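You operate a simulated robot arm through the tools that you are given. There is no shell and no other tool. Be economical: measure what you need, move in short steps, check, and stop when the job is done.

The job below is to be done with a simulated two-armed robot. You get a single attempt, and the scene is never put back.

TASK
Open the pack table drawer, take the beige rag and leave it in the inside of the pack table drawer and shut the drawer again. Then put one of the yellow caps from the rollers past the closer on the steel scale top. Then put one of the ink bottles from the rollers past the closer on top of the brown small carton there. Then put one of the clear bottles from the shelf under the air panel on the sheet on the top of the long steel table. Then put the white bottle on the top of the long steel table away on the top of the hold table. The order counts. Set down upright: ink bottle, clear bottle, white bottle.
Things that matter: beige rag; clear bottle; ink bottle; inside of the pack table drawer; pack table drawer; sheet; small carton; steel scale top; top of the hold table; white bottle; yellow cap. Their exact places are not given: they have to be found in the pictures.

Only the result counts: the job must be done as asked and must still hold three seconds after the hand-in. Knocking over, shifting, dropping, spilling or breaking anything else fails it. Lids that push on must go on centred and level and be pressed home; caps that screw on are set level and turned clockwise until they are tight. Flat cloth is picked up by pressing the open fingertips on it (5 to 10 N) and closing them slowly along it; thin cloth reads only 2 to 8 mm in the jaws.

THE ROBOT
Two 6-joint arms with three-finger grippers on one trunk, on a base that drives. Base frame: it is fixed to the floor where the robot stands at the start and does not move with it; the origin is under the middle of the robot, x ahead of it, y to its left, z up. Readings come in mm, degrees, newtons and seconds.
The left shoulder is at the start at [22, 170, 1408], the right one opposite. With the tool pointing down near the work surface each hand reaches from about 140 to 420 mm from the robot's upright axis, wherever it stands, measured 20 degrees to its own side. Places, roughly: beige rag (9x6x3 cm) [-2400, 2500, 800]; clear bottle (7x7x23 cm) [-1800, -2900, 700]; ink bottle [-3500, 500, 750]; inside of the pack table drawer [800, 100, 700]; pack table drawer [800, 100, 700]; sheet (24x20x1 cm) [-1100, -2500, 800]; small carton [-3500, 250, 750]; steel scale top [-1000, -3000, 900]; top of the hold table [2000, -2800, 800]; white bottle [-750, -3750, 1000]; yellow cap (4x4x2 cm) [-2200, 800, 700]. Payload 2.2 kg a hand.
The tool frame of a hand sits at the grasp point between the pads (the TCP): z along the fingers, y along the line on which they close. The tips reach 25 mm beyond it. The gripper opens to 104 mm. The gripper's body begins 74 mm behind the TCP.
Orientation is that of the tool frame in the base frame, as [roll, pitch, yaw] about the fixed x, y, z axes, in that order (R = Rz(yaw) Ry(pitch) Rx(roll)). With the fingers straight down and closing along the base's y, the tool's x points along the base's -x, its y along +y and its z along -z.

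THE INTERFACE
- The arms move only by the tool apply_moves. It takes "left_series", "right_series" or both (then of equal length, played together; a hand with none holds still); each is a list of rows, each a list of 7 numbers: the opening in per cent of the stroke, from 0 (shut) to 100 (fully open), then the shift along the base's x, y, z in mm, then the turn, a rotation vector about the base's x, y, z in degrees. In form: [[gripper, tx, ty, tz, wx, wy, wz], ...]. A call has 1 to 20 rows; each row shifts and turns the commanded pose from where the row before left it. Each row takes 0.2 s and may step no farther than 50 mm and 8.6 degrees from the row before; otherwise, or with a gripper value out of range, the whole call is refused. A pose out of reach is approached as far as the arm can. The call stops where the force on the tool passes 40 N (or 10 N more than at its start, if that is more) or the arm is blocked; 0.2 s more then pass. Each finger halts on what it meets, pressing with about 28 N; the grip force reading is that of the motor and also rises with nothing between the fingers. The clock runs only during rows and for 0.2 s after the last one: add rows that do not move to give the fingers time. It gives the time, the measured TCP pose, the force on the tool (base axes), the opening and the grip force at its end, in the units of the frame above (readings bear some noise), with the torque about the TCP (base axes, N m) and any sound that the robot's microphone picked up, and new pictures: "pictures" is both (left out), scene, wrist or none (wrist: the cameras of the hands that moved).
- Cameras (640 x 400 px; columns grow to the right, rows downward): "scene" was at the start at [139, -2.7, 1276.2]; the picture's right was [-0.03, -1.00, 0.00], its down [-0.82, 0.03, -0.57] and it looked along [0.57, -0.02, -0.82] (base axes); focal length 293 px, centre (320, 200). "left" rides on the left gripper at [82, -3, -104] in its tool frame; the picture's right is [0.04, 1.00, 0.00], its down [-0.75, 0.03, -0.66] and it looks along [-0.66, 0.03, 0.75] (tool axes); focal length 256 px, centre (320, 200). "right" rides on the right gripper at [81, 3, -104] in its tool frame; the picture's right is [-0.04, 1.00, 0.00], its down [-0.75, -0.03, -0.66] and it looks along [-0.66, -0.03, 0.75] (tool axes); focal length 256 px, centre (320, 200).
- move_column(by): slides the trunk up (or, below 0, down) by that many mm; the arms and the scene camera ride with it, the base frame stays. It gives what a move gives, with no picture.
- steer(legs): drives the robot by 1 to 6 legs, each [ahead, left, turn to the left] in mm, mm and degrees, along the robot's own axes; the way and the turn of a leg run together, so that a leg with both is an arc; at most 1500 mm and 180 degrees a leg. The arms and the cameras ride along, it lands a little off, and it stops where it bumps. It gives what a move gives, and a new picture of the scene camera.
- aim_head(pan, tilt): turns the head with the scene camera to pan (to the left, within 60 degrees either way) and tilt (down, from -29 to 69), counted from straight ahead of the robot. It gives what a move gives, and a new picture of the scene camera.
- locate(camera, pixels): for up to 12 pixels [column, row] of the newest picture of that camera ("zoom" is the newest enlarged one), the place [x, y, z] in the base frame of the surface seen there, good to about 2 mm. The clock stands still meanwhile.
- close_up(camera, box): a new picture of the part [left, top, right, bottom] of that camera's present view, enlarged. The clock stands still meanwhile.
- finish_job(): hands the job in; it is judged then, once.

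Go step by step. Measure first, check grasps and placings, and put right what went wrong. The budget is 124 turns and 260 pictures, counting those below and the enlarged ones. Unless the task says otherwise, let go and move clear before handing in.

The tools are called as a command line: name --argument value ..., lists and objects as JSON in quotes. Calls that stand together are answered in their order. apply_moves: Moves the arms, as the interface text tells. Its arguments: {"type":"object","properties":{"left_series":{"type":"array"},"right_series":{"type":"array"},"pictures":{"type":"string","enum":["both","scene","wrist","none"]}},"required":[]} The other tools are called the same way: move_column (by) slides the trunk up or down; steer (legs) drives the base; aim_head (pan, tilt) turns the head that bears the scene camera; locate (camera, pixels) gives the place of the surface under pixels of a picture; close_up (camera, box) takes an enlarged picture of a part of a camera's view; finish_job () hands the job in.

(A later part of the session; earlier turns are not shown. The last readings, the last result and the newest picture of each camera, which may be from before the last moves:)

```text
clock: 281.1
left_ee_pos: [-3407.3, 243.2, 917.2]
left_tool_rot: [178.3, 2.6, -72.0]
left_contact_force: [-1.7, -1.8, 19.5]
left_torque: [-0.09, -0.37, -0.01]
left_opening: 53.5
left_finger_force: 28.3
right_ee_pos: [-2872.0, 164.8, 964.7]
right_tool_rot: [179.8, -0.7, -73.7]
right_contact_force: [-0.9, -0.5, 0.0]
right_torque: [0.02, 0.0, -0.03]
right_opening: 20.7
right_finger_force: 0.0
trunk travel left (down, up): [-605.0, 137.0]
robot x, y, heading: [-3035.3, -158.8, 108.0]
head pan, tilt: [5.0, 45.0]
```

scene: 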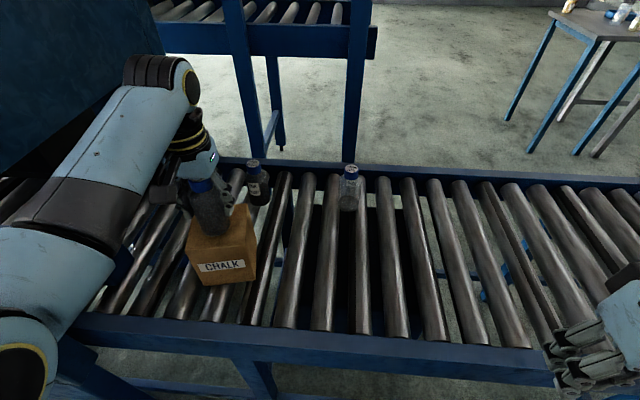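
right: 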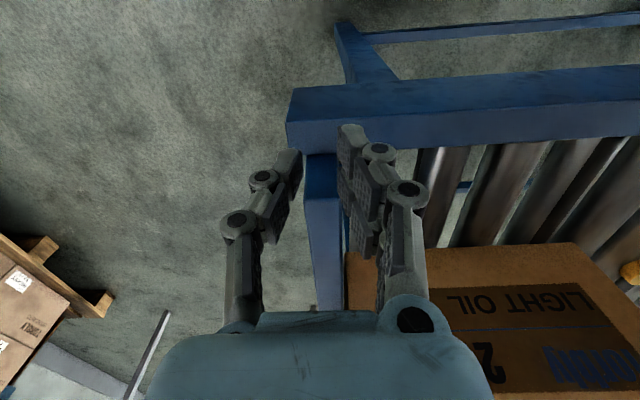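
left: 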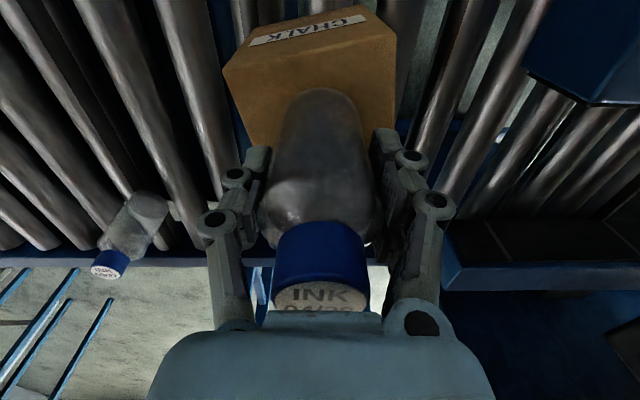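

Contact (19 N). Ease 1 mm, open fully, and rise straight above the bottle.

apply_moves --left_series '[[30, 0, 0, 1, 0, 0, 0], [55, 0, 0, 0, 0, 0, 0], [75, 0, 0, 0, 0, 0, 0], [90, 0, 0, 0, 0, 0, 0], [90, 0, 0, 0, 0, 0, 0], [90, 0, 0, 15, 0, 0, 0], [90, 0, 0, 20, 0, 0, 0], [90, 0, 0, 20, 0, 0, 0], [90, 0, 0, 0, 0, 0, 0]]' --pictures "both"

move_column --by 60

```text
clock: 283.1
left_ee_pos: [-3407.3, 242.4, 969.8]
left_tool_rot: [178.3, 2.5, -72.1]
left_contact_force: [0.7, 0.1, -0.7]
left_torque: [0.02, -0.01, 0.0]
left_opening: 93.6
left_finger_force: 0.1
right_ee_pos: [-2874.4, 166.2, 965.6]
right_tool_rot: [179.8, -0.9, -73.7]
right_contact_force: [0.0, 0.1, 0.5]
right_torque: [-0.01, -0.03, 0.02]
right_opening: 21.0
right_finger_force: 0.1
trunk travel left (down, up): [-605.0, 137.0]
robot x, y, heading: [-3036.1, -158.4, 107.8]
head pan, tilt: [5.0, 45.0]
```

scene: 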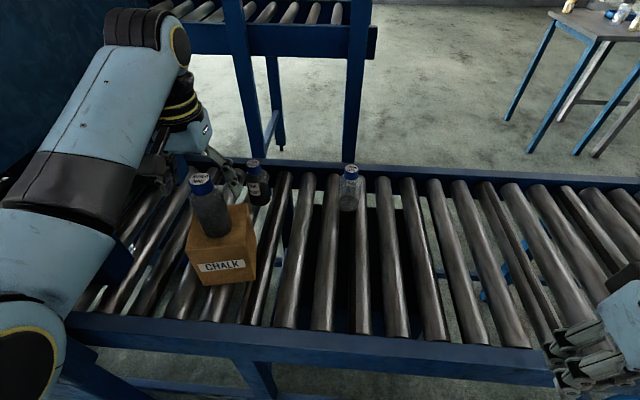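
left: 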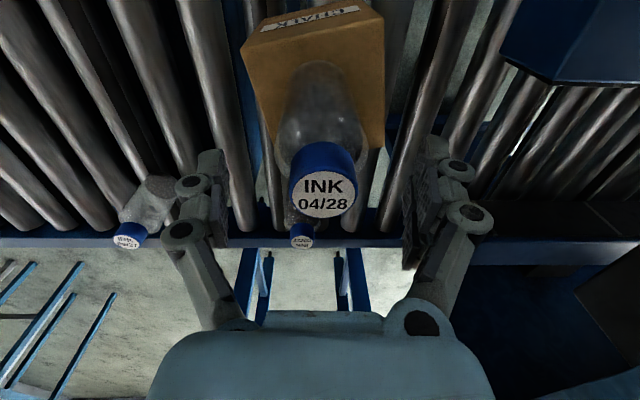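

```text
clock: 284.1
left_ee_pos: [-3408.7, 242.7, 1030.5]
left_tool_rot: [178.3, 2.4, -72.1]
left_contact_force: [-0.1, 0.2, -0.9]
left_torque: [0.02, 0.0, 0.01]
left_opening: 93.5
left_finger_force: 0.0
right_ee_pos: [-2874.5, 166.4, 1022.6]
right_tool_rot: [179.8, -0.9, -73.7]
right_contact_force: [0.4, 0.9, 0.2]
right_torque: [0.01, -0.02, -0.01]
right_opening: 20.5
right_finger_force: 0.0
trunk travel left (down, up): [-665.0, 77.0]
robot x, y, heading: [-3034.9, -160.1, 108.0]
head pan, tilt: [5.0, 45.0]
```

The ink bottle stands upright on the carton and the hand is clear. Next the clear bottles: back off, turn south and look at the west side of the filling bench.

steer --legs '[[-350, 0, 0], [0, 0, 178]]'

aim_head --pan 15 --tilt 18

```text
clock: 293.6
left_ee_pos: [-2573.5, -921.0, 1031.3]
left_tool_rot: [178.3, 2.4, 104.5]
left_contact_force: [-0.5, -0.2, 0.6]
left_torque: [0.01, -0.02, -0.01]
left_opening: 93.8
left_finger_force: 0.1
right_ee_pos: [-3102.7, -813.2, 1025.3]
right_tool_rot: [179.8, -1.0, 102.9]
right_contact_force: [0.6, -0.3, 0.2]
right_torque: [0.0, -0.02, 0.01]
right_opening: 21.1
right_finger_force: 0.1
trunk travel left (down, up): [-665.0, 77.0]
robot x, y, heading: [-2921.7, -498.2, -75.9]
head pan, tilt: [5.0, 45.0]
```

scene: 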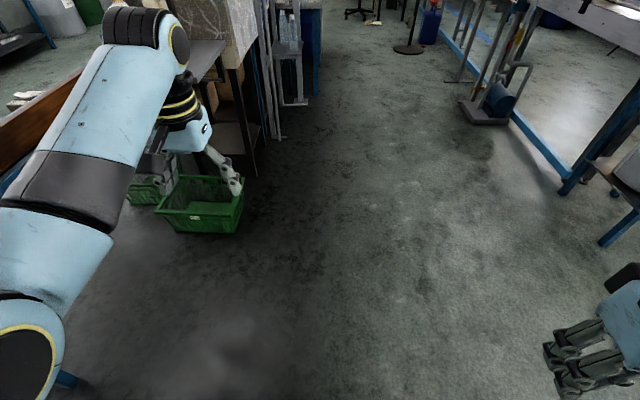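

```text
clock: 294.5
left_ee_pos: [-2573.0, -921.1, 1032.2]
left_tool_rot: [178.2, 2.4, 104.5]
left_contact_force: [0.0, -0.3, -0.1]
left_torque: [0.01, 0.01, -0.01]
left_opening: 93.7
left_finger_force: 0.2
right_ee_pos: [-3101.8, -812.9, 1024.9]
right_tool_rot: [179.8, -0.9, 102.9]
right_contact_force: [0.3, -0.2, -0.8]
right_torque: [0.04, 0.01, -0.01]
right_opening: 20.7
right_finger_force: 0.0
trunk travel left (down, up): [-665.0, 77.0]
robot x, y, heading: [-2923.4, -498.3, -75.5]
head pan, tilt: [15.0, 18.0]
```

scene: 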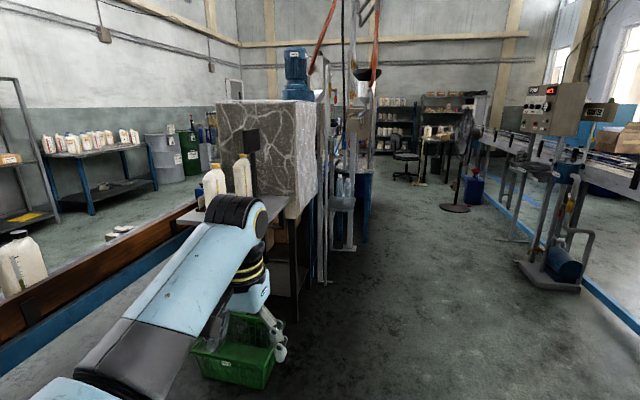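

The clear bottles stand on a low shelf at the back of the bench, near (345,190). The corridor is open; I drive south along it and turn to face the shelf.

steer --legs '[[1100, -150, 0], [1100, -150, 0], [0, 0, 93.7]]'

aim_head --pan 0 --tilt 25

```text
clock: 309.4
left_ee_pos: [-2275.2, -2314.3, 1031.3]
left_tool_rot: [178.2, 2.3, -161.3]
left_contact_force: [0.5, -0.6, 0.1]
left_torque: [0.0, 0.03, 0.0]
left_opening: 93.5
left_finger_force: 0.0
right_ee_pos: [-2342.6, -2849.7, 1024.4]
right_tool_rot: [179.8, -0.9, -162.9]
right_contact_force: [-1.1, 0.3, -0.2]
right_torque: [0.01, 0.0, 0.0]
right_opening: 20.9
right_finger_force: 0.0
trunk travel left (down, up): [-665.0, 77.0]
robot x, y, heading: [-2668.3, -2695.9, 18.6]
head pan, tilt: [15.0, 18.0]
```

scene: 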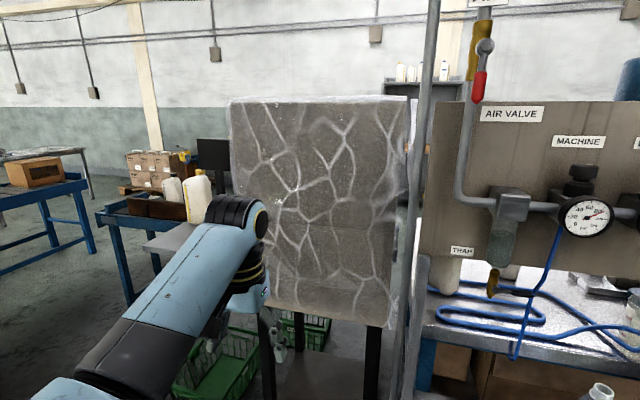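

```text
clock: 310.2
left_ee_pos: [-2274.5, -2314.7, 1030.9]
left_tool_rot: [178.4, 2.4, -161.2]
left_contact_force: [-0.1, 0.3, -0.3]
left_torque: [0.0, -0.01, -0.02]
left_opening: 93.9
left_finger_force: 0.1
right_ee_pos: [-2342.9, -2850.5, 1024.1]
right_tool_rot: [179.7, -0.9, -162.8]
right_contact_force: [-0.8, 0.2, -0.1]
right_torque: [-0.02, 0.0, -0.04]
right_opening: 20.4
right_finger_force: 0.1
trunk travel left (down, up): [-665.0, 77.0]
robot x, y, heading: [-2672.5, -2697.1, 18.7]
head pan, tilt: [0.0, 25.0]
```

scene: 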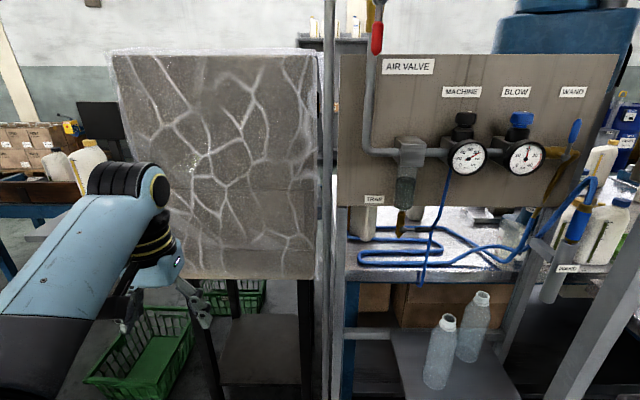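

Two clear bottles stand on the shelf beneath the air panel at (440,350) and (475,325). I measure bottles, shelf, posts and panel.

locate --camera "scene" --pixels '[[445, 322], [438, 384], [481, 297], [470, 358], [400, 350], [420, 335], [500, 395], [338, 300], [345, 190], [600, 180], [520, 290], [580, 370]]'

aim_head --pan -20 --tilt 40

```text
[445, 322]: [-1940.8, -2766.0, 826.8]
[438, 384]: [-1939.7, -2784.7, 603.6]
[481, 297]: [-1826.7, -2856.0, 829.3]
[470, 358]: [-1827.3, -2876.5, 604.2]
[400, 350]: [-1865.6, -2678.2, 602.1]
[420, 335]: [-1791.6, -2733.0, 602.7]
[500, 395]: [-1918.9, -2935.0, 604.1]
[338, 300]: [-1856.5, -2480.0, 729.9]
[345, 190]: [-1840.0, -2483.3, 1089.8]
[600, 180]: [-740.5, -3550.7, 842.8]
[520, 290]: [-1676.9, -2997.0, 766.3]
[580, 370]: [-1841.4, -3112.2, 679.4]
```

```text
clock: 311.0
left_ee_pos: [-2273.9, -2314.6, 1031.5]
left_tool_rot: [178.4, 2.5, -161.2]
left_contact_force: [-0.6, 0.7, 0.0]
left_torque: [0.0, 0.0, 0.0]
left_opening: 93.8
left_finger_force: 0.1
right_ee_pos: [-2343.2, -2850.6, 1024.5]
right_tool_rot: [179.8, -0.9, -162.9]
right_contact_force: [0.4, -0.1, 0.7]
right_torque: [0.01, -0.01, 0.01]
right_opening: 20.6
right_finger_force: 0.0
trunk travel left (down, up): [-665.0, 77.0]
robot x, y, heading: [-2670.2, -2697.7, 18.6]
head pan, tilt: [-20.0, 40.0]
```

scene: 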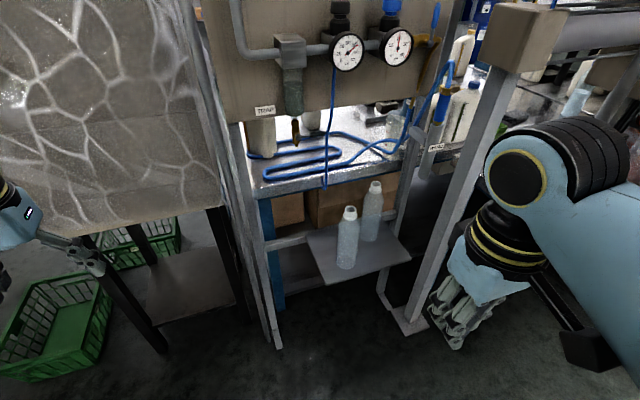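

Front bottle stands at ≈(-1942,-2778), base 603, top 829, about 165 mm in front of the panel posts. I check the fittings that stick out above it, then lower the trunk and move over so the left hand faces it.

locate --camera "scene" --pixels '[[293, 110], [347, 50], [296, 130], [325, 180], [275, 345], [412, 325], [395, 262], [330, 282], [349, 212], [347, 262], [460, 200], [340, 8]]'

move_column --by -150

steer --legs '[[0, -490, 0]]'

```text
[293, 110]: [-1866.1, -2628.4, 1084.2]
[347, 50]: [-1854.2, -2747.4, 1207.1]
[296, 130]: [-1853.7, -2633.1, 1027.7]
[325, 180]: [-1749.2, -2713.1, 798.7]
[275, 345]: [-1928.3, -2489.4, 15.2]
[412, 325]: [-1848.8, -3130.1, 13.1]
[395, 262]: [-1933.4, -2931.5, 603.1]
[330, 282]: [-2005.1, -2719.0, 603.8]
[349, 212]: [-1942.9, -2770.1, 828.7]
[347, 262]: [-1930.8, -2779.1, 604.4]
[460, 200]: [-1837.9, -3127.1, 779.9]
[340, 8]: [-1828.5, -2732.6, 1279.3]
```

```text
clock: 312.8
left_ee_pos: [-2274.7, -2314.6, 882.3]
left_tool_rot: [178.2, 2.4, -161.3]
left_contact_force: [1.0, 0.1, -0.1]
left_torque: [-0.02, 0.01, -0.01]
left_opening: 93.6
left_finger_force: 0.1
right_ee_pos: [-2342.8, -2850.7, 874.1]
right_tool_rot: [179.8, -0.9, -162.9]
right_contact_force: [0.2, 0.1, 0.1]
right_torque: [0.0, 0.0, 0.04]
right_opening: 20.5
right_finger_force: 0.0
trunk travel left (down, up): [-515.0, 227.0]
robot x, y, heading: [-2668.9, -2699.1, 18.9]
head pan, tilt: [-20.0, 40.0]
```

```text
clock: 315.7
left_ee_pos: [-2116.7, -2780.7, 881.4]
left_tool_rot: [178.3, 2.4, -160.8]
left_contact_force: [0.0, -0.5, -0.1]
left_torque: [-0.01, 0.03, -0.01]
left_opening: 93.4
left_finger_force: 0.0
right_ee_pos: [-2181.6, -3317.3, 874.5]
right_tool_rot: [179.7, -1.0, -162.4]
right_contact_force: [0.0, -0.6, -0.5]
right_torque: [-0.02, -0.01, -0.01]
right_opening: 20.8
right_finger_force: 0.1
trunk travel left (down, up): [-515.0, 227.0]
robot x, y, heading: [-2507.9, -3160.9, 19.0]
head pan, tilt: [-20.0, 40.0]
```

scene: 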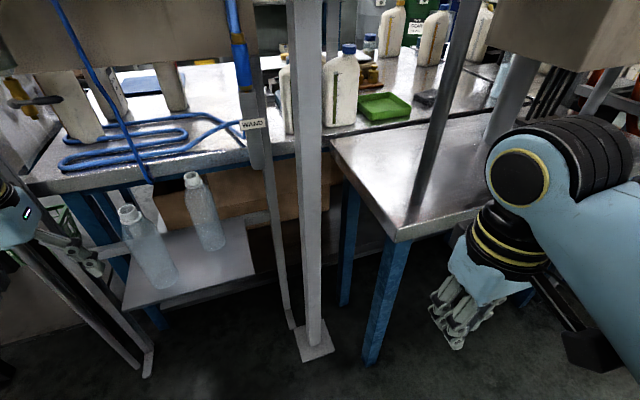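

Fittings are well above and behind. I check the grey bench corner (398,240) near the right hand's path, and view the bottle through the left wrist.

locate --camera "scene" --pixels '[[398, 240], [332, 140], [315, 350], [370, 360], [129, 215], [152, 285], [195, 185]]'

close_up --camera "left" --box '[0, 0, 640, 400]'

```text
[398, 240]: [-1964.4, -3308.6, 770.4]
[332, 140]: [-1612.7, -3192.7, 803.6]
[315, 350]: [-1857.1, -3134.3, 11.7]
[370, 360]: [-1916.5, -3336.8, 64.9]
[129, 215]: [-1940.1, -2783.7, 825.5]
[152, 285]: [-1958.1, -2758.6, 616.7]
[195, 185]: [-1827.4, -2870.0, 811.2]
```

```text
1.00 times, centred on (320, 200) of left (not enlarged: the box is as wide or as high as the picture)
```

zoom: 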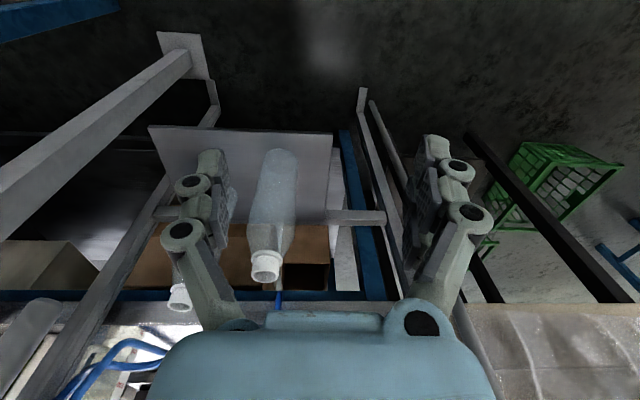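

locate --camera "zoom" --pixels '[[265, 265], [250, 262], [281, 262], [275, 200], [250, 200], [297, 200], [278, 160], [265, 280]]'

steer --legs '[[130, -40, 0]]'

apply_moves --left_series '[[100, 0, 0, 0, 0, 0, 0], [100, 0, 0, 0, 0, 0, 0]]' --pictures "wrist"

```text
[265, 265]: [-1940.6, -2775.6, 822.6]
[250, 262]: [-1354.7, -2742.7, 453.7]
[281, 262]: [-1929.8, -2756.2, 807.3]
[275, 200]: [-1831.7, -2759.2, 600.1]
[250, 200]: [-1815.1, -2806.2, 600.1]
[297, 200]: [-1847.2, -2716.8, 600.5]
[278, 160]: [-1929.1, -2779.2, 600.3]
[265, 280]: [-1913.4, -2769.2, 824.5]
```

```text
clock: 317.0
left_ee_pos: [-1979.2, -2778.0, 880.3]
left_tool_rot: [178.3, 2.3, -160.9]
left_contact_force: [-0.8, -0.1, 1.2]
left_torque: [-0.02, 0.04, 0.0]
left_opening: 93.6
left_finger_force: 0.0
right_ee_pos: [-2045.6, -3313.6, 873.3]
right_tool_rot: [179.7, -1.0, -162.5]
right_contact_force: [-0.3, 0.7, 0.5]
right_torque: [-0.03, 0.06, 0.0]
right_opening: 20.6
right_finger_force: 0.0
trunk travel left (down, up): [-515.0, 227.0]
robot x, y, heading: [-2374.6, -3160.6, 19.0]
head pan, tilt: [-20.0, 40.0]
```

scene: 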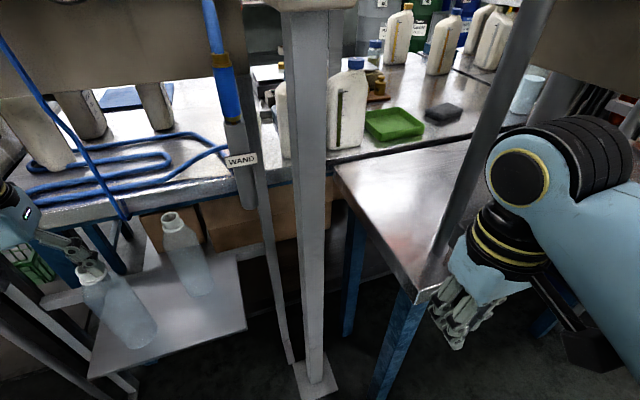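

```text
clock: 317.6
left_ee_pos: [-1980.5, -2776.4, 881.4]
left_tool_rot: [178.3, 2.4, -161.0]
left_contact_force: [0.3, -0.2, -0.6]
left_torque: [-0.02, -0.02, 0.0]
left_opening: 104.0
left_finger_force: 0.0
right_ee_pos: [-2045.9, -3313.7, 875.0]
right_tool_rot: [179.7, -0.8, -162.6]
right_contact_force: [-0.5, 0.4, 0.0]
right_torque: [-0.01, -0.01, 0.02]
right_opening: 21.1
right_finger_force: 0.0
trunk travel left (down, up): [-515.0, 227.0]
robot x, y, heading: [-2375.7, -3159.2, 18.8]
head pan, tilt: [-20.0, 40.0]
```

left: 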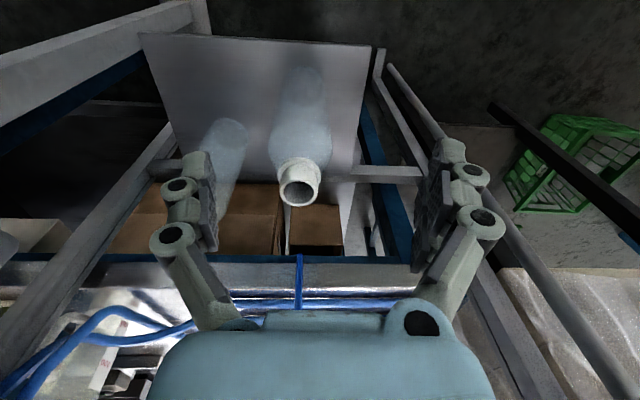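

locate --camera "left" --pixels '[[281, 190], [318, 188], [299, 206], [299, 178], [299, 165], [225, 130]]'

close_up --camera "left" --box '[220, 60, 400, 220]'

```text
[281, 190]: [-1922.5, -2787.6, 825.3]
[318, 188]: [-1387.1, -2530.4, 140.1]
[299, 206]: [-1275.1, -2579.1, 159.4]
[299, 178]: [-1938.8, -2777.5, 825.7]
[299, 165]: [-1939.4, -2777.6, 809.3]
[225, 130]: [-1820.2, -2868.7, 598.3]
```

```text
2.50 times, centred on (310, 140) of left
```

zoom: 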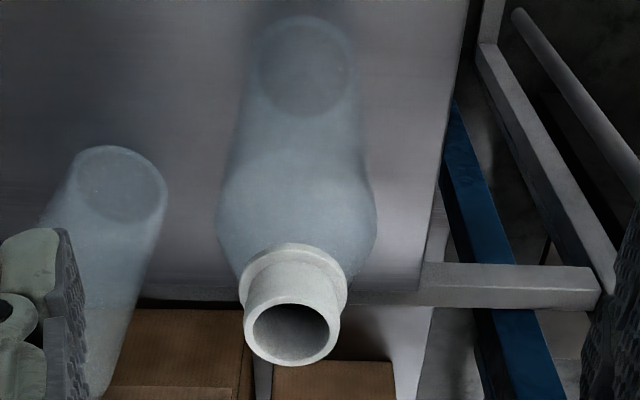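

Neck centre ≈(-1924,-2772). Drive 42 mm ahead and 14 mm right, then verify alignment.

steer --legs '[[45, -14, 0]]'

apply_moves --left_series '[[100, 0, 0, 0, 0.6, -2, 0], [100, 0, 0, 0, 0, 0, 0]]' --pictures "wrist"

```text
clock: 318.5
left_ee_pos: [-1932.2, -2776.0, 880.6]
left_tool_rot: [178.3, 2.2, -160.9]
left_contact_force: [1.0, -0.5, 0.0]
left_torque: [0.0, 0.04, -0.03]
left_opening: 104.1
left_finger_force: 0.1
right_ee_pos: [-1996.7, -3312.3, 873.9]
right_tool_rot: [179.8, -1.0, -162.6]
right_contact_force: [0.8, 0.8, -0.2]
right_torque: [0.0, 0.08, 0.01]
right_opening: 20.9
right_finger_force: 0.1
trunk travel left (down, up): [-515.0, 227.0]
robot x, y, heading: [-2324.5, -3160.1, 18.9]
head pan, tilt: [-20.0, 40.0]
```

scene: 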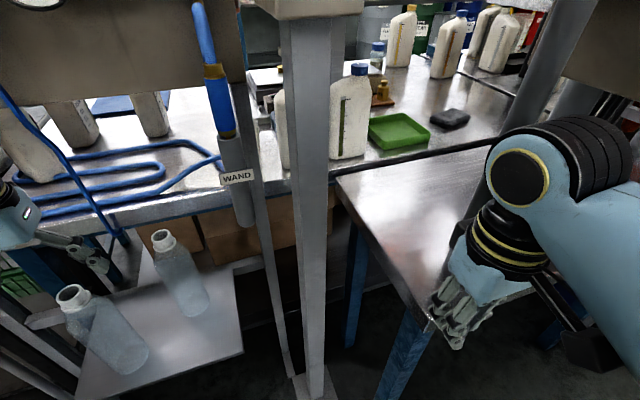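

```text
clock: 319.1
left_ee_pos: [-1933.7, -2776.5, 882.0]
left_tool_rot: [178.4, 4.5, -160.9]
left_contact_force: [0.8, -0.8, 0.9]
left_torque: [-0.02, 0.03, 0.03]
left_opening: 104.2
left_finger_force: 0.1
right_ee_pos: [-1998.8, -3311.7, 874.8]
right_tool_rot: [179.8, -1.0, -162.5]
right_contact_force: [-0.9, 0.2, -0.2]
right_torque: [-0.02, 0.0, 0.04]
right_opening: 20.9
right_finger_force: 0.1
trunk travel left (down, up): [-515.0, 227.0]
robot x, y, heading: [-2327.7, -3158.2, 19.1]
head pan, tilt: [-20.0, 40.0]
```

left: 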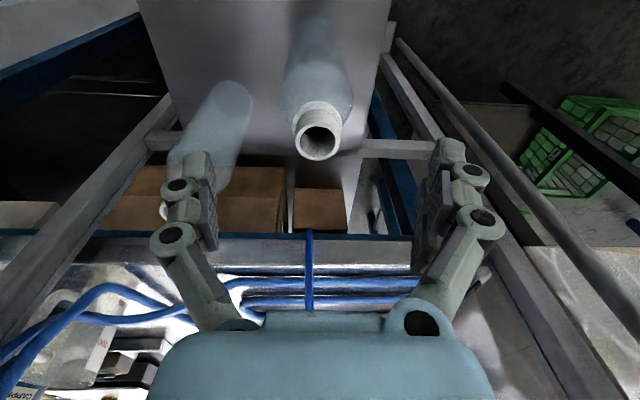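

I tilted the wrong way by 2°; I correct that, centre on the neck, and descend around the bottle with the jaws at 95%.

apply_moves --left_series '[[95, 4, 2, 0, -0.7, 2.1, 0], [95, 5, 2, 0, -0.7, 2.1, 0], [95, 0, 0, -20, 0, 0, 0], [95, 0, 0, -20, 0, 0, 0], [95, 0, 0, -20, 0, 0, 0], [95, 0, 0, -20, 0, 0, 0], [95, 0, 0, -20, 0, 0, 0], [95, 0, 0, -12, 0, 0, 0], [95, 0, 0, 0, 0, 0, 0]]' --pictures "both"

```text
clock: 321.1
left_ee_pos: [-1925.6, -2771.4, 770.7]
left_tool_rot: [178.3, 0.1, -160.9]
left_contact_force: [0.2, -0.5, -0.6]
left_torque: [0.01, -0.02, -0.01]
left_opening: 98.5
left_finger_force: 0.0
right_ee_pos: [-1997.7, -3311.7, 875.4]
right_tool_rot: [179.8, -0.9, -162.4]
right_contact_force: [-0.2, 0.0, 0.5]
right_torque: [0.01, 0.05, -0.02]
right_opening: 20.7
right_finger_force: 0.0
trunk travel left (down, up): [-515.0, 227.0]
robot x, y, heading: [-2330.2, -3159.9, 18.9]
head pan, tilt: [-20.0, 40.0]
```

scene: 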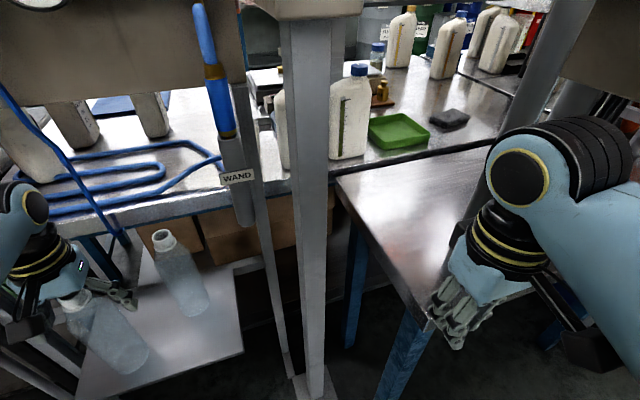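
left: 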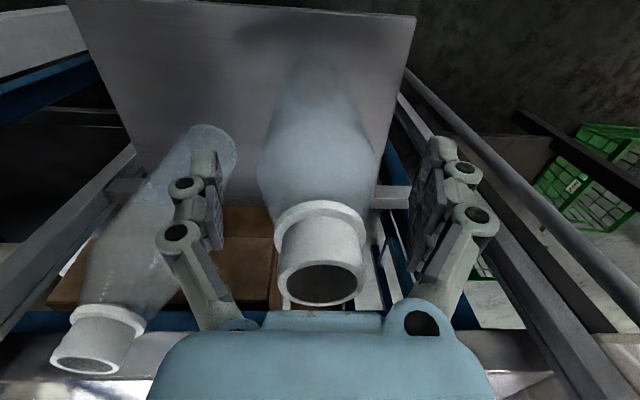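

The bottle is between the jaws. Close on it.

apply_moves --left_series '[[80, 0, 0, 0, 0, 0, 0], [65, 0, 0, 0, 0, 0, 0], [50, 0, 0, 0, 0, 0, 0], [40, 0, 0, 0, 0, 0, 0], [40, 0, 0, 0, 0, 0, 0], [40, 0, 0, 10, 0, 0, 0], [40, 0, 0, 10, 0, 0, 0], [40, 0, 0, 0, 0, 0, 0]]' --pictures "wrist"

```text
clock: 322.9
left_ee_pos: [-1925.1, -2772.1, 791.3]
left_tool_rot: [178.2, 0.0, -160.9]
left_contact_force: [-0.5, 1.1, -0.5]
left_torque: [-0.02, 0.0, -0.02]
left_opening: 62.0
left_finger_force: 28.2
right_ee_pos: [-1998.6, -3312.2, 874.4]
right_tool_rot: [179.8, -0.9, -162.4]
right_contact_force: [1.0, 0.3, 0.3]
right_torque: [0.0, -0.01, 0.0]
right_opening: 20.8
right_finger_force: 0.1
trunk travel left (down, up): [-515.0, 227.0]
robot x, y, heading: [-2328.4, -3156.2, 18.8]
head pan, tilt: [-20.0, 40.0]
```

left: 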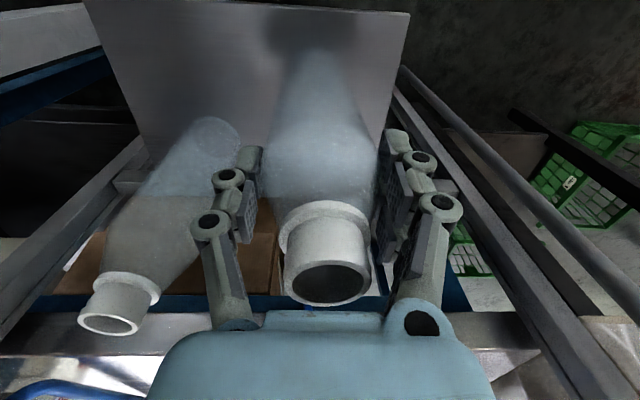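

Bottle held (62 mm) and lifted. Back off, raise the trunk, and go back around: north corridor, then east along the conveyor.

steer --legs '[[-350, 0, 0]]'

move_column --by 160

steer --legs '[[0, 0, 89], [1360, -303, 0], [1360, -303, 0], [0, -1200, 0], [0, -1100, 0]]'

```text
clock: 325.2
left_ee_pos: [-2258.5, -2888.2, 790.0]
left_tool_rot: [178.3, 0.1, -161.1]
left_contact_force: [-0.2, 0.1, -0.8]
left_torque: [-0.01, -0.01, 0.01]
left_opening: 61.7
left_finger_force: 27.9
right_ee_pos: [-2336.5, -3428.5, 874.7]
right_tool_rot: [179.8, -0.8, -162.8]
right_contact_force: [-0.2, 0.6, -0.2]
right_torque: [0.03, -0.04, 0.01]
right_opening: 20.6
right_finger_force: 0.1
trunk travel left (down, up): [-515.0, 227.0]
robot x, y, heading: [-2662.4, -3273.9, 18.6]
head pan, tilt: [-20.0, 40.0]
```

scene: 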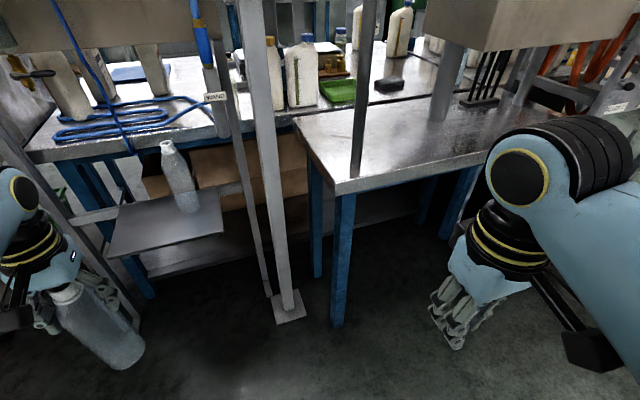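

```text
clock: 327.1
left_ee_pos: [-2259.1, -2888.5, 950.5]
left_tool_rot: [178.3, 0.0, -161.2]
left_contact_force: [0.0, -0.1, -0.1]
left_torque: [0.04, 0.0, 0.02]
left_opening: 61.6
left_finger_force: 28.1
right_ee_pos: [-2335.5, -3427.5, 1033.9]
right_tool_rot: [179.9, -0.9, -162.7]
right_contact_force: [-0.8, -0.6, 0.0]
right_torque: [-0.02, -0.03, 0.0]
right_opening: 21.0
right_finger_force: 0.1
trunk travel left (down, up): [-675.0, 67.0]
robot x, y, heading: [-2663.8, -3272.1, 18.4]
head pan, tilt: [-20.0, 40.0]
```

```text
clock: 355.3
left_ee_pos: [-903.8, 482.3, 949.9]
left_tool_rot: [178.2, 0.1, -75.3]
left_contact_force: [0.2, -0.5, 0.5]
left_torque: [-0.03, -0.04, 0.0]
left_opening: 61.6
left_finger_force: 27.7
right_ee_pos: [-372.6, 366.1, 1034.2]
right_tool_rot: [179.8, -0.8, -77.0]
right_contact_force: [0.1, -0.3, 0.6]
right_torque: [0.0, -0.02, -0.01]
right_opening: 21.0
right_finger_force: 0.1
trunk travel left (down, up): [-675.0, 67.0]
robot x, y, heading: [-550.0, 50.5, 104.3]
head pan, tilt: [-20.0, 40.0]
```

scene: 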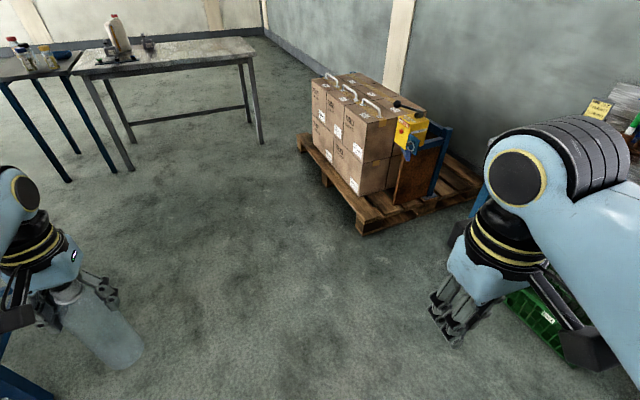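

Robot is by the pallet with the bottle steady. Continue back down the aisle and turn to face the blue sheet on the bench.

steer --legs '[[-1060, 180, 0], [-1060, 180, 0], [0, 0, 94]]'

aim_head --pan 0 --tilt 40

```text
clock: 369.9
left_ee_pos: [-822.0, -2466.5, 949.6]
left_tool_rot: [178.4, 0.1, 18.0]
left_contact_force: [0.8, -0.4, 0.1]
left_torque: [0.02, 0.02, 0.0]
left_opening: 61.8
left_finger_force: 27.8
right_ee_pos: [-737.3, -1929.7, 1034.6]
right_tool_rot: [179.7, -1.0, 16.4]
right_contact_force: [0.1, 0.1, 1.1]
right_torque: [0.01, 0.04, 0.01]
right_opening: 21.1
right_finger_force: 0.0
trunk travel left (down, up): [-675.0, 67.0]
robot x, y, heading: [-411.5, -2088.7, -162.0]
head pan, tilt: [-20.0, 40.0]
```

scene: 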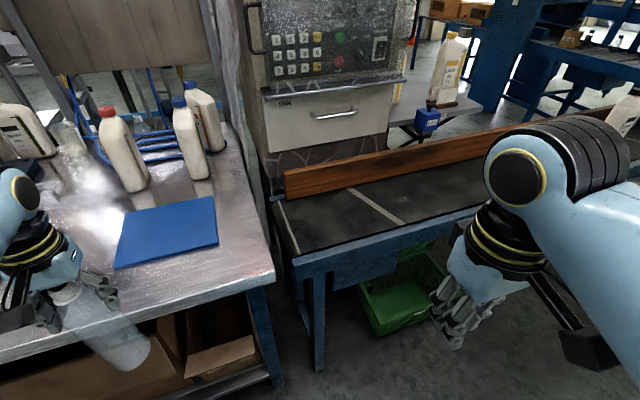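

```text
clock: 370.7
left_ee_pos: [-822.3, -2466.2, 951.1]
left_tool_rot: [178.3, 0.1, 18.0]
left_contact_force: [-0.6, 0.0, -0.3]
left_torque: [-0.01, 0.0, 0.0]
left_opening: 61.7
left_finger_force: 27.6
right_ee_pos: [-737.8, -1929.3, 1035.7]
right_tool_rot: [179.8, -0.9, 16.4]
right_contact_force: [-0.2, 0.1, 0.4]
right_torque: [-0.01, 0.01, -0.01]
right_opening: 21.1
right_finger_force: 0.1
trunk travel left (down, up): [-675.0, 67.0]
robot x, y, heading: [-412.9, -2085.9, -162.4]
head pan, tilt: [0.0, 40.0]
```

scene: 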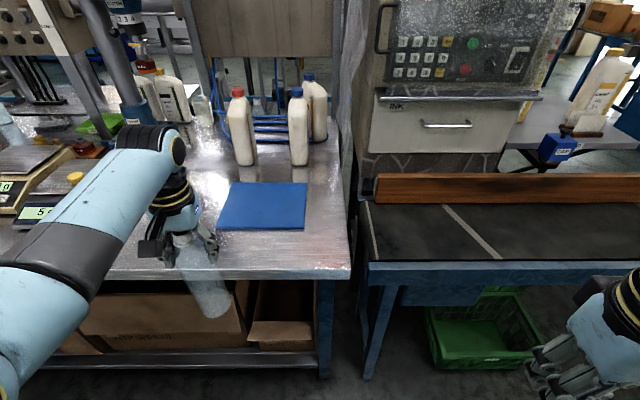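

The blue sheet is at (262,205). The bottle's base is still below bench height, so raise the trunk first; then measure the sheet corners.

move_column --by 65

locate --camera "scene" --pixels '[[232, 186], [304, 186], [301, 225], [222, 225], [262, 206], [345, 270], [370, 300], [245, 163], [300, 163], [390, 350]]'

```text
clock: 371.8
left_ee_pos: [-822.5, -2467.4, 1014.8]
left_tool_rot: [178.3, 0.0, 18.0]
left_contact_force: [0.5, 0.6, -0.9]
left_torque: [-0.03, -0.03, 0.0]
left_opening: 61.6
left_finger_force: 27.9
right_ee_pos: [-738.3, -1928.5, 1099.9]
right_tool_rot: [179.8, -1.0, 16.4]
right_contact_force: [-0.9, 0.0, 0.8]
right_torque: [0.02, -0.01, 0.03]
right_opening: 20.8
right_finger_force: 0.0
trunk travel left (down, up): [-740.0, 2.0]
robot x, y, heading: [-415.3, -2087.0, -161.9]
head pan, tilt: [0.0, 40.0]
```

```text
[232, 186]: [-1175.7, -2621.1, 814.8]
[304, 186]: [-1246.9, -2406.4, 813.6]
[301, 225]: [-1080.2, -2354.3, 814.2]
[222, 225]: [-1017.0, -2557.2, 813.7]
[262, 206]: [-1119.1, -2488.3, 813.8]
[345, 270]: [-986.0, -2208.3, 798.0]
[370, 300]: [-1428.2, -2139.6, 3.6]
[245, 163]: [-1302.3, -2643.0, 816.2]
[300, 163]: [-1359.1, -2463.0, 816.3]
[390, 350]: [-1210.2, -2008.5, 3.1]
```

Sheet spans i≈1752–1930 with its middle ≈(-1120,-2490). The base move alone (265 mm ahead, 77 mm right) brings the bottle over the sheet's front half.

steer --legs '[[0, -77, 0], [270, 0, 0]]'

close_up --camera "left" --box '[0, 0, 640, 400]'

```text
clock: 374.3
left_ee_pos: [-1106.2, -2473.9, 1014.7]
left_tool_rot: [178.4, 0.0, 17.7]
left_contact_force: [-0.2, -0.1, -0.4]
left_torque: [-0.02, -0.03, -0.04]
left_opening: 61.7
left_finger_force: 28.5
right_ee_pos: [-1017.7, -1935.8, 1098.8]
right_tool_rot: [179.7, -1.0, 16.0]
right_contact_force: [0.0, -0.2, 0.1]
right_torque: [0.0, 0.02, -0.02]
right_opening: 20.9
right_finger_force: 0.1
trunk travel left (down, up): [-740.0, 2.0]
robot x, y, heading: [-691.1, -2094.6, -162.3]
head pan, tilt: [0.0, 40.0]
```

scene: 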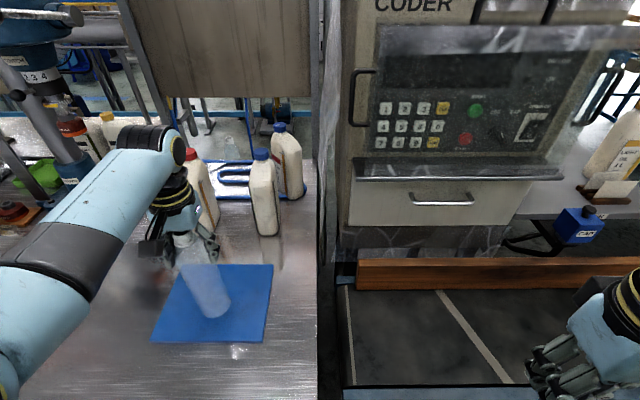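

```text
1.00 times, centred on (320, 200) of left (not enlarged: the box is as wide or as high as the picture)
```

zoom: 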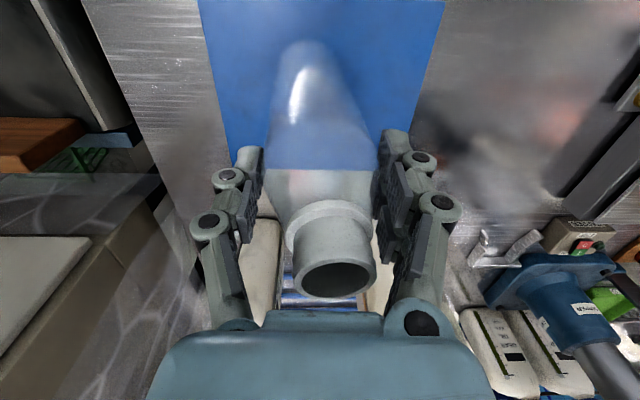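

The bottle is over the sheet's centre. Lower 30 mm, then in small steps.

apply_moves --left_series '[[40, 0, 0, -12, 0, 0, 0], [40, 0, 0, -10, 0, 0, 0], [40, 0, 0, -6, 0, 0, 0], [40, 0, 0, -3, 0, 0, 0], [40, 0, 0, 0, 0, 0, 0]]' --pictures "scene"

```text
clock: 375.5
left_ee_pos: [-1106.4, -2472.4, 984.9]
left_tool_rot: [178.4, 0.1, 17.7]
left_contact_force: [0.4, 0.3, -1.1]
left_torque: [-0.03, -0.02, -0.03]
left_opening: 61.6
left_finger_force: 27.5
right_ee_pos: [-1018.3, -1934.4, 1099.7]
right_tool_rot: [179.8, -0.8, 16.0]
right_contact_force: [-0.3, -0.8, 0.0]
right_torque: [0.02, 0.0, -0.03]
right_opening: 20.6
right_finger_force: 0.0
trunk travel left (down, up): [-740.0, 2.0]
robot x, y, heading: [-690.6, -2097.8, -162.4]
head pan, tilt: [0.0, 40.0]
```

scene: 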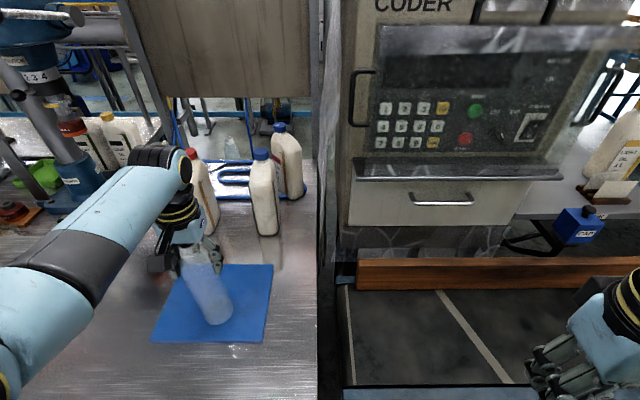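

apply_moves --left_series '[[40, 0, 0, -2, 0, 0, 0], [40, 0, 0, -1.5, 0, 0, 0], [40, 0, 0, -1.5, 0, 0, 0], [40, 0, 0, 0, 0, 0, 0]]' --pictures "none"

```text
clock: 376.5
left_ee_pos: [-1104.9, -2471.3, 980.8]
left_tool_rot: [178.2, 0.2, 17.6]
left_contact_force: [-1.7, 4.5, 19.1]
left_torque: [0.36, 0.29, -0.07]
left_opening: 61.8
left_finger_force: 28.4
right_ee_pos: [-1016.9, -1934.9, 1101.2]
right_tool_rot: [179.7, -0.8, 16.1]
right_contact_force: [-0.4, -0.1, 0.2]
right_torque: [-0.01, -0.01, 0.01]
right_opening: 20.7
right_finger_force: 0.1
trunk travel left (down, up): [-740.0, 2.0]
robot x, y, heading: [-696.4, -2096.0, -162.8]
head pan, tilt: [0.0, 40.0]
```

Contact (19 N). Ease, open, and rise clear; then back off.

apply_moves --left_series '[[40, 0, 0, 1, 0, 0, 0], [65, 0, 0, 0, 0, 0, 0], [80, 0, 0, 0, 0, 0, 0], [95, 0, 0, 0, 0, 0, 0], [95, 0, 0, 0, 0, 0, 0], [95, 0, 0, 15, 0, 0, 0], [95, 0, 0, 20, 0, 0, 0], [95, 0, 0, 20, 0, 0, 0], [95, 0, 0, 20, 0, 0, 0], [95, 0, 0, 15, 0, 0, 0], [95, 0, 0, 0, 0, 0, 0]]' --pictures "both"

```text
clock: 378.9
left_ee_pos: [-1105.1, -2473.0, 1070.3]
left_tool_rot: [178.3, 0.0, 17.7]
left_contact_force: [0.3, -0.4, 0.1]
left_torque: [-0.02, 0.0, -0.01]
left_opening: 98.7
left_finger_force: 0.1
right_ee_pos: [-1017.9, -1934.4, 1099.9]
right_tool_rot: [179.8, -0.9, 16.0]
right_contact_force: [0.4, -0.1, -0.2]
right_torque: [0.02, -0.01, 0.0]
right_opening: 20.9
right_finger_force: 0.1
trunk travel left (down, up): [-740.0, 2.0]
robot x, y, heading: [-694.9, -2092.6, -163.0]
head pan, tilt: [0.0, 40.0]
```

scene: 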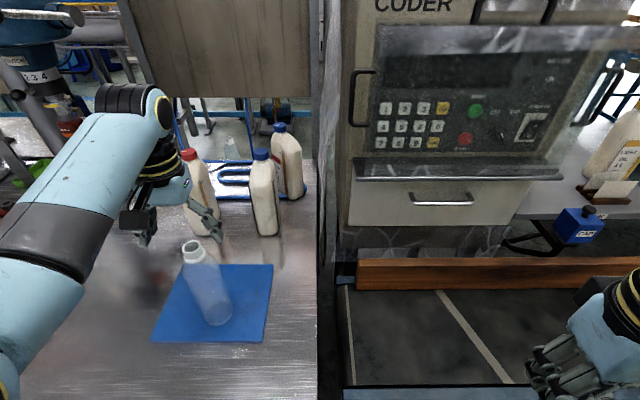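
left: 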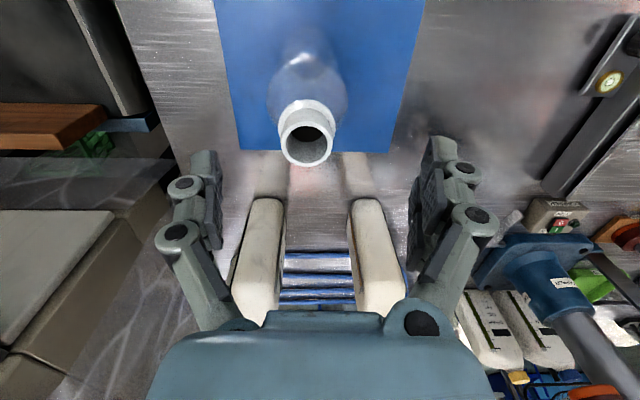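

The clear bottle stands upright on the sheet. Now the white bottle: back off 320 mm and move south along the bench to its far end.

steer --legs '[[-320, 0, 0.8], [0, 1300, 0]]'

aim_head --pan 15 --tilt 35

```text
clock: 387.2
left_ee_pos: [-419.2, -3610.4, 1069.8]
left_tool_rot: [178.4, 0.0, 16.5]
left_contact_force: [-0.8, -1.1, 0.6]
left_torque: [0.01, 0.01, -0.01]
left_opening: 98.6
left_finger_force: 0.1
right_ee_pos: [-321.8, -3075.2, 1100.0]
right_tool_rot: [179.8, -0.9, 15.0]
right_contact_force: [-0.2, -0.4, 0.3]
right_torque: [0.0, 0.01, 0.0]
right_opening: 20.6
right_finger_force: 0.1
trunk travel left (down, up): [-740.0, 2.0]
robot x, y, heading: [-0.3, -3240.5, -163.6]
head pan, tilt: [0.0, 40.0]
```

scene: 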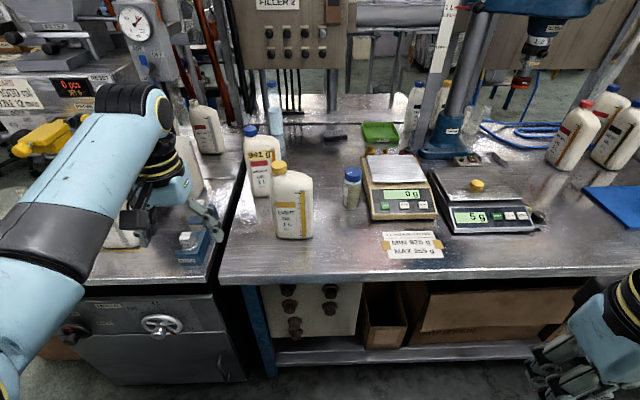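

```text
clock: 388.0
left_ee_pos: [-419.2, -3610.8, 1069.7]
left_tool_rot: [178.4, 0.1, 16.6]
left_contact_force: [0.9, 0.8, 0.2]
left_torque: [0.0, 0.0, 0.01]
left_opening: 98.6
left_finger_force: 0.0
right_ee_pos: [-321.5, -3073.4, 1099.3]
right_tool_rot: [179.8, -0.9, 14.8]
right_contact_force: [0.0, 0.1, 0.6]
right_torque: [-0.02, 0.0, 0.0]
right_opening: 20.6
right_finger_force: 0.0
trunk travel left (down, up): [-740.0, 2.0]
robot x, y, heading: [4.9, -3243.4, -163.6]
head pan, tilt: [15.0, 35.0]
```

scene: 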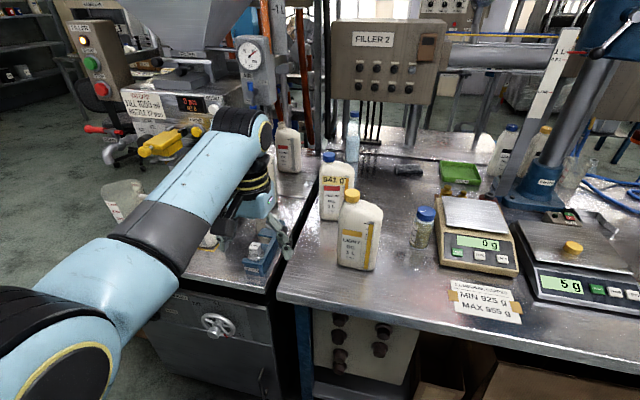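

Several white bottles stand here; I zoom in and measure each to match ≈(-750,-3750).

locate --camera "scene" --pixels '[[330, 160], [335, 200], [350, 195], [358, 240], [288, 150], [120, 200], [500, 150], [425, 235], [283, 295], [300, 185]]'

close_up --camera "scene" --box '[240, 100, 440, 290]'

close_up --camera "left" --box '[0, 0, 640, 400]'

```text
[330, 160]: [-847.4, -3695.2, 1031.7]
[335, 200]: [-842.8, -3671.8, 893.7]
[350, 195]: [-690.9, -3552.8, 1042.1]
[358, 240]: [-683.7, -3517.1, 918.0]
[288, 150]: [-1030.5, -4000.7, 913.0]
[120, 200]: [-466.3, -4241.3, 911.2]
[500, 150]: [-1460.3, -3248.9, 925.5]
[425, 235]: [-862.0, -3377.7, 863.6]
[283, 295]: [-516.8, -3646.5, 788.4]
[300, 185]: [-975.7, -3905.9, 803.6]
```

```text
2.11 times, centred on (340, 195) of scene
```

zoom: 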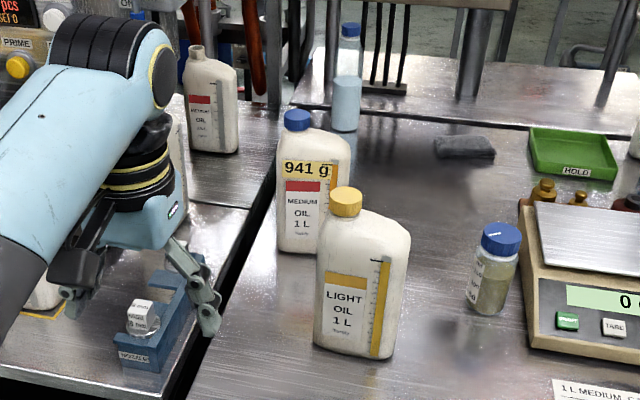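

```text
1.00 times, centred on (320, 200) of left (not enlarged: the box is as wide or as high as the picture)
```

zoom: 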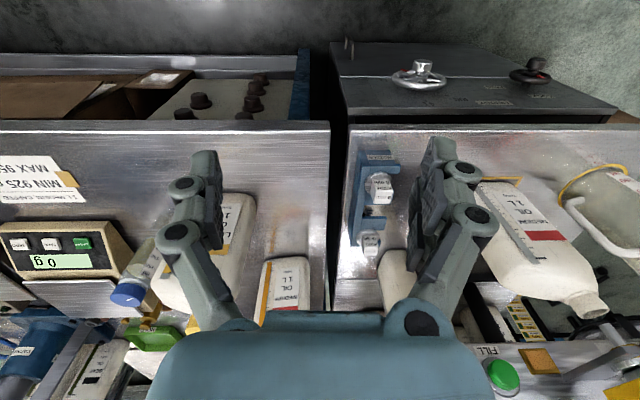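

The "941 g" bottle at ≈(-850,-3690) fits best. I check the hidden one beside the hand at left view (395,280), and the hold table's label.

locate --camera "zoom" --pixels '[[395, 275], [285, 285], [268, 305], [305, 300], [330, 200], [225, 215], [545, 250], [300, 262]]'

aim_head --pan 0 --tilt 35

```text
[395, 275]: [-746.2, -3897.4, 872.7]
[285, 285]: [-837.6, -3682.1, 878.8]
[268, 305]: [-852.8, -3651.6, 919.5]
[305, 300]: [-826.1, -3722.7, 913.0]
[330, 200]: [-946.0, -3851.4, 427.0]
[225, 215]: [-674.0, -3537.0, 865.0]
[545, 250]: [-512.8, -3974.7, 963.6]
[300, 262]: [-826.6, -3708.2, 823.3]
```

```text
clock: 388.8
left_ee_pos: [-419.0, -3610.7, 1070.3]
left_tool_rot: [178.3, 0.0, 16.5]
left_contact_force: [0.7, -0.2, -0.2]
left_torque: [0.02, -0.02, 0.02]
left_opening: 98.7
left_finger_force: 0.0
right_ee_pos: [-321.1, -3073.6, 1099.8]
right_tool_rot: [179.8, -0.8, 14.8]
right_contact_force: [0.3, -0.1, 0.5]
right_torque: [-0.01, 0.03, 0.0]
right_opening: 20.7
right_finger_force: 0.0
trunk travel left (down, up): [-740.0, 2.0]
robot x, y, heading: [2.4, -3241.1, -163.6]
head pan, tilt: [0.0, 35.0]
```

scene: 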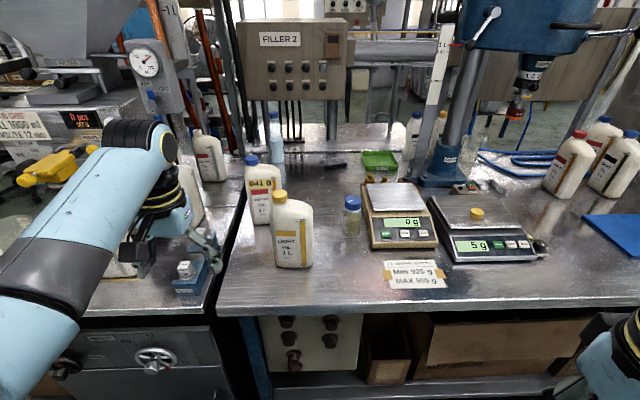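

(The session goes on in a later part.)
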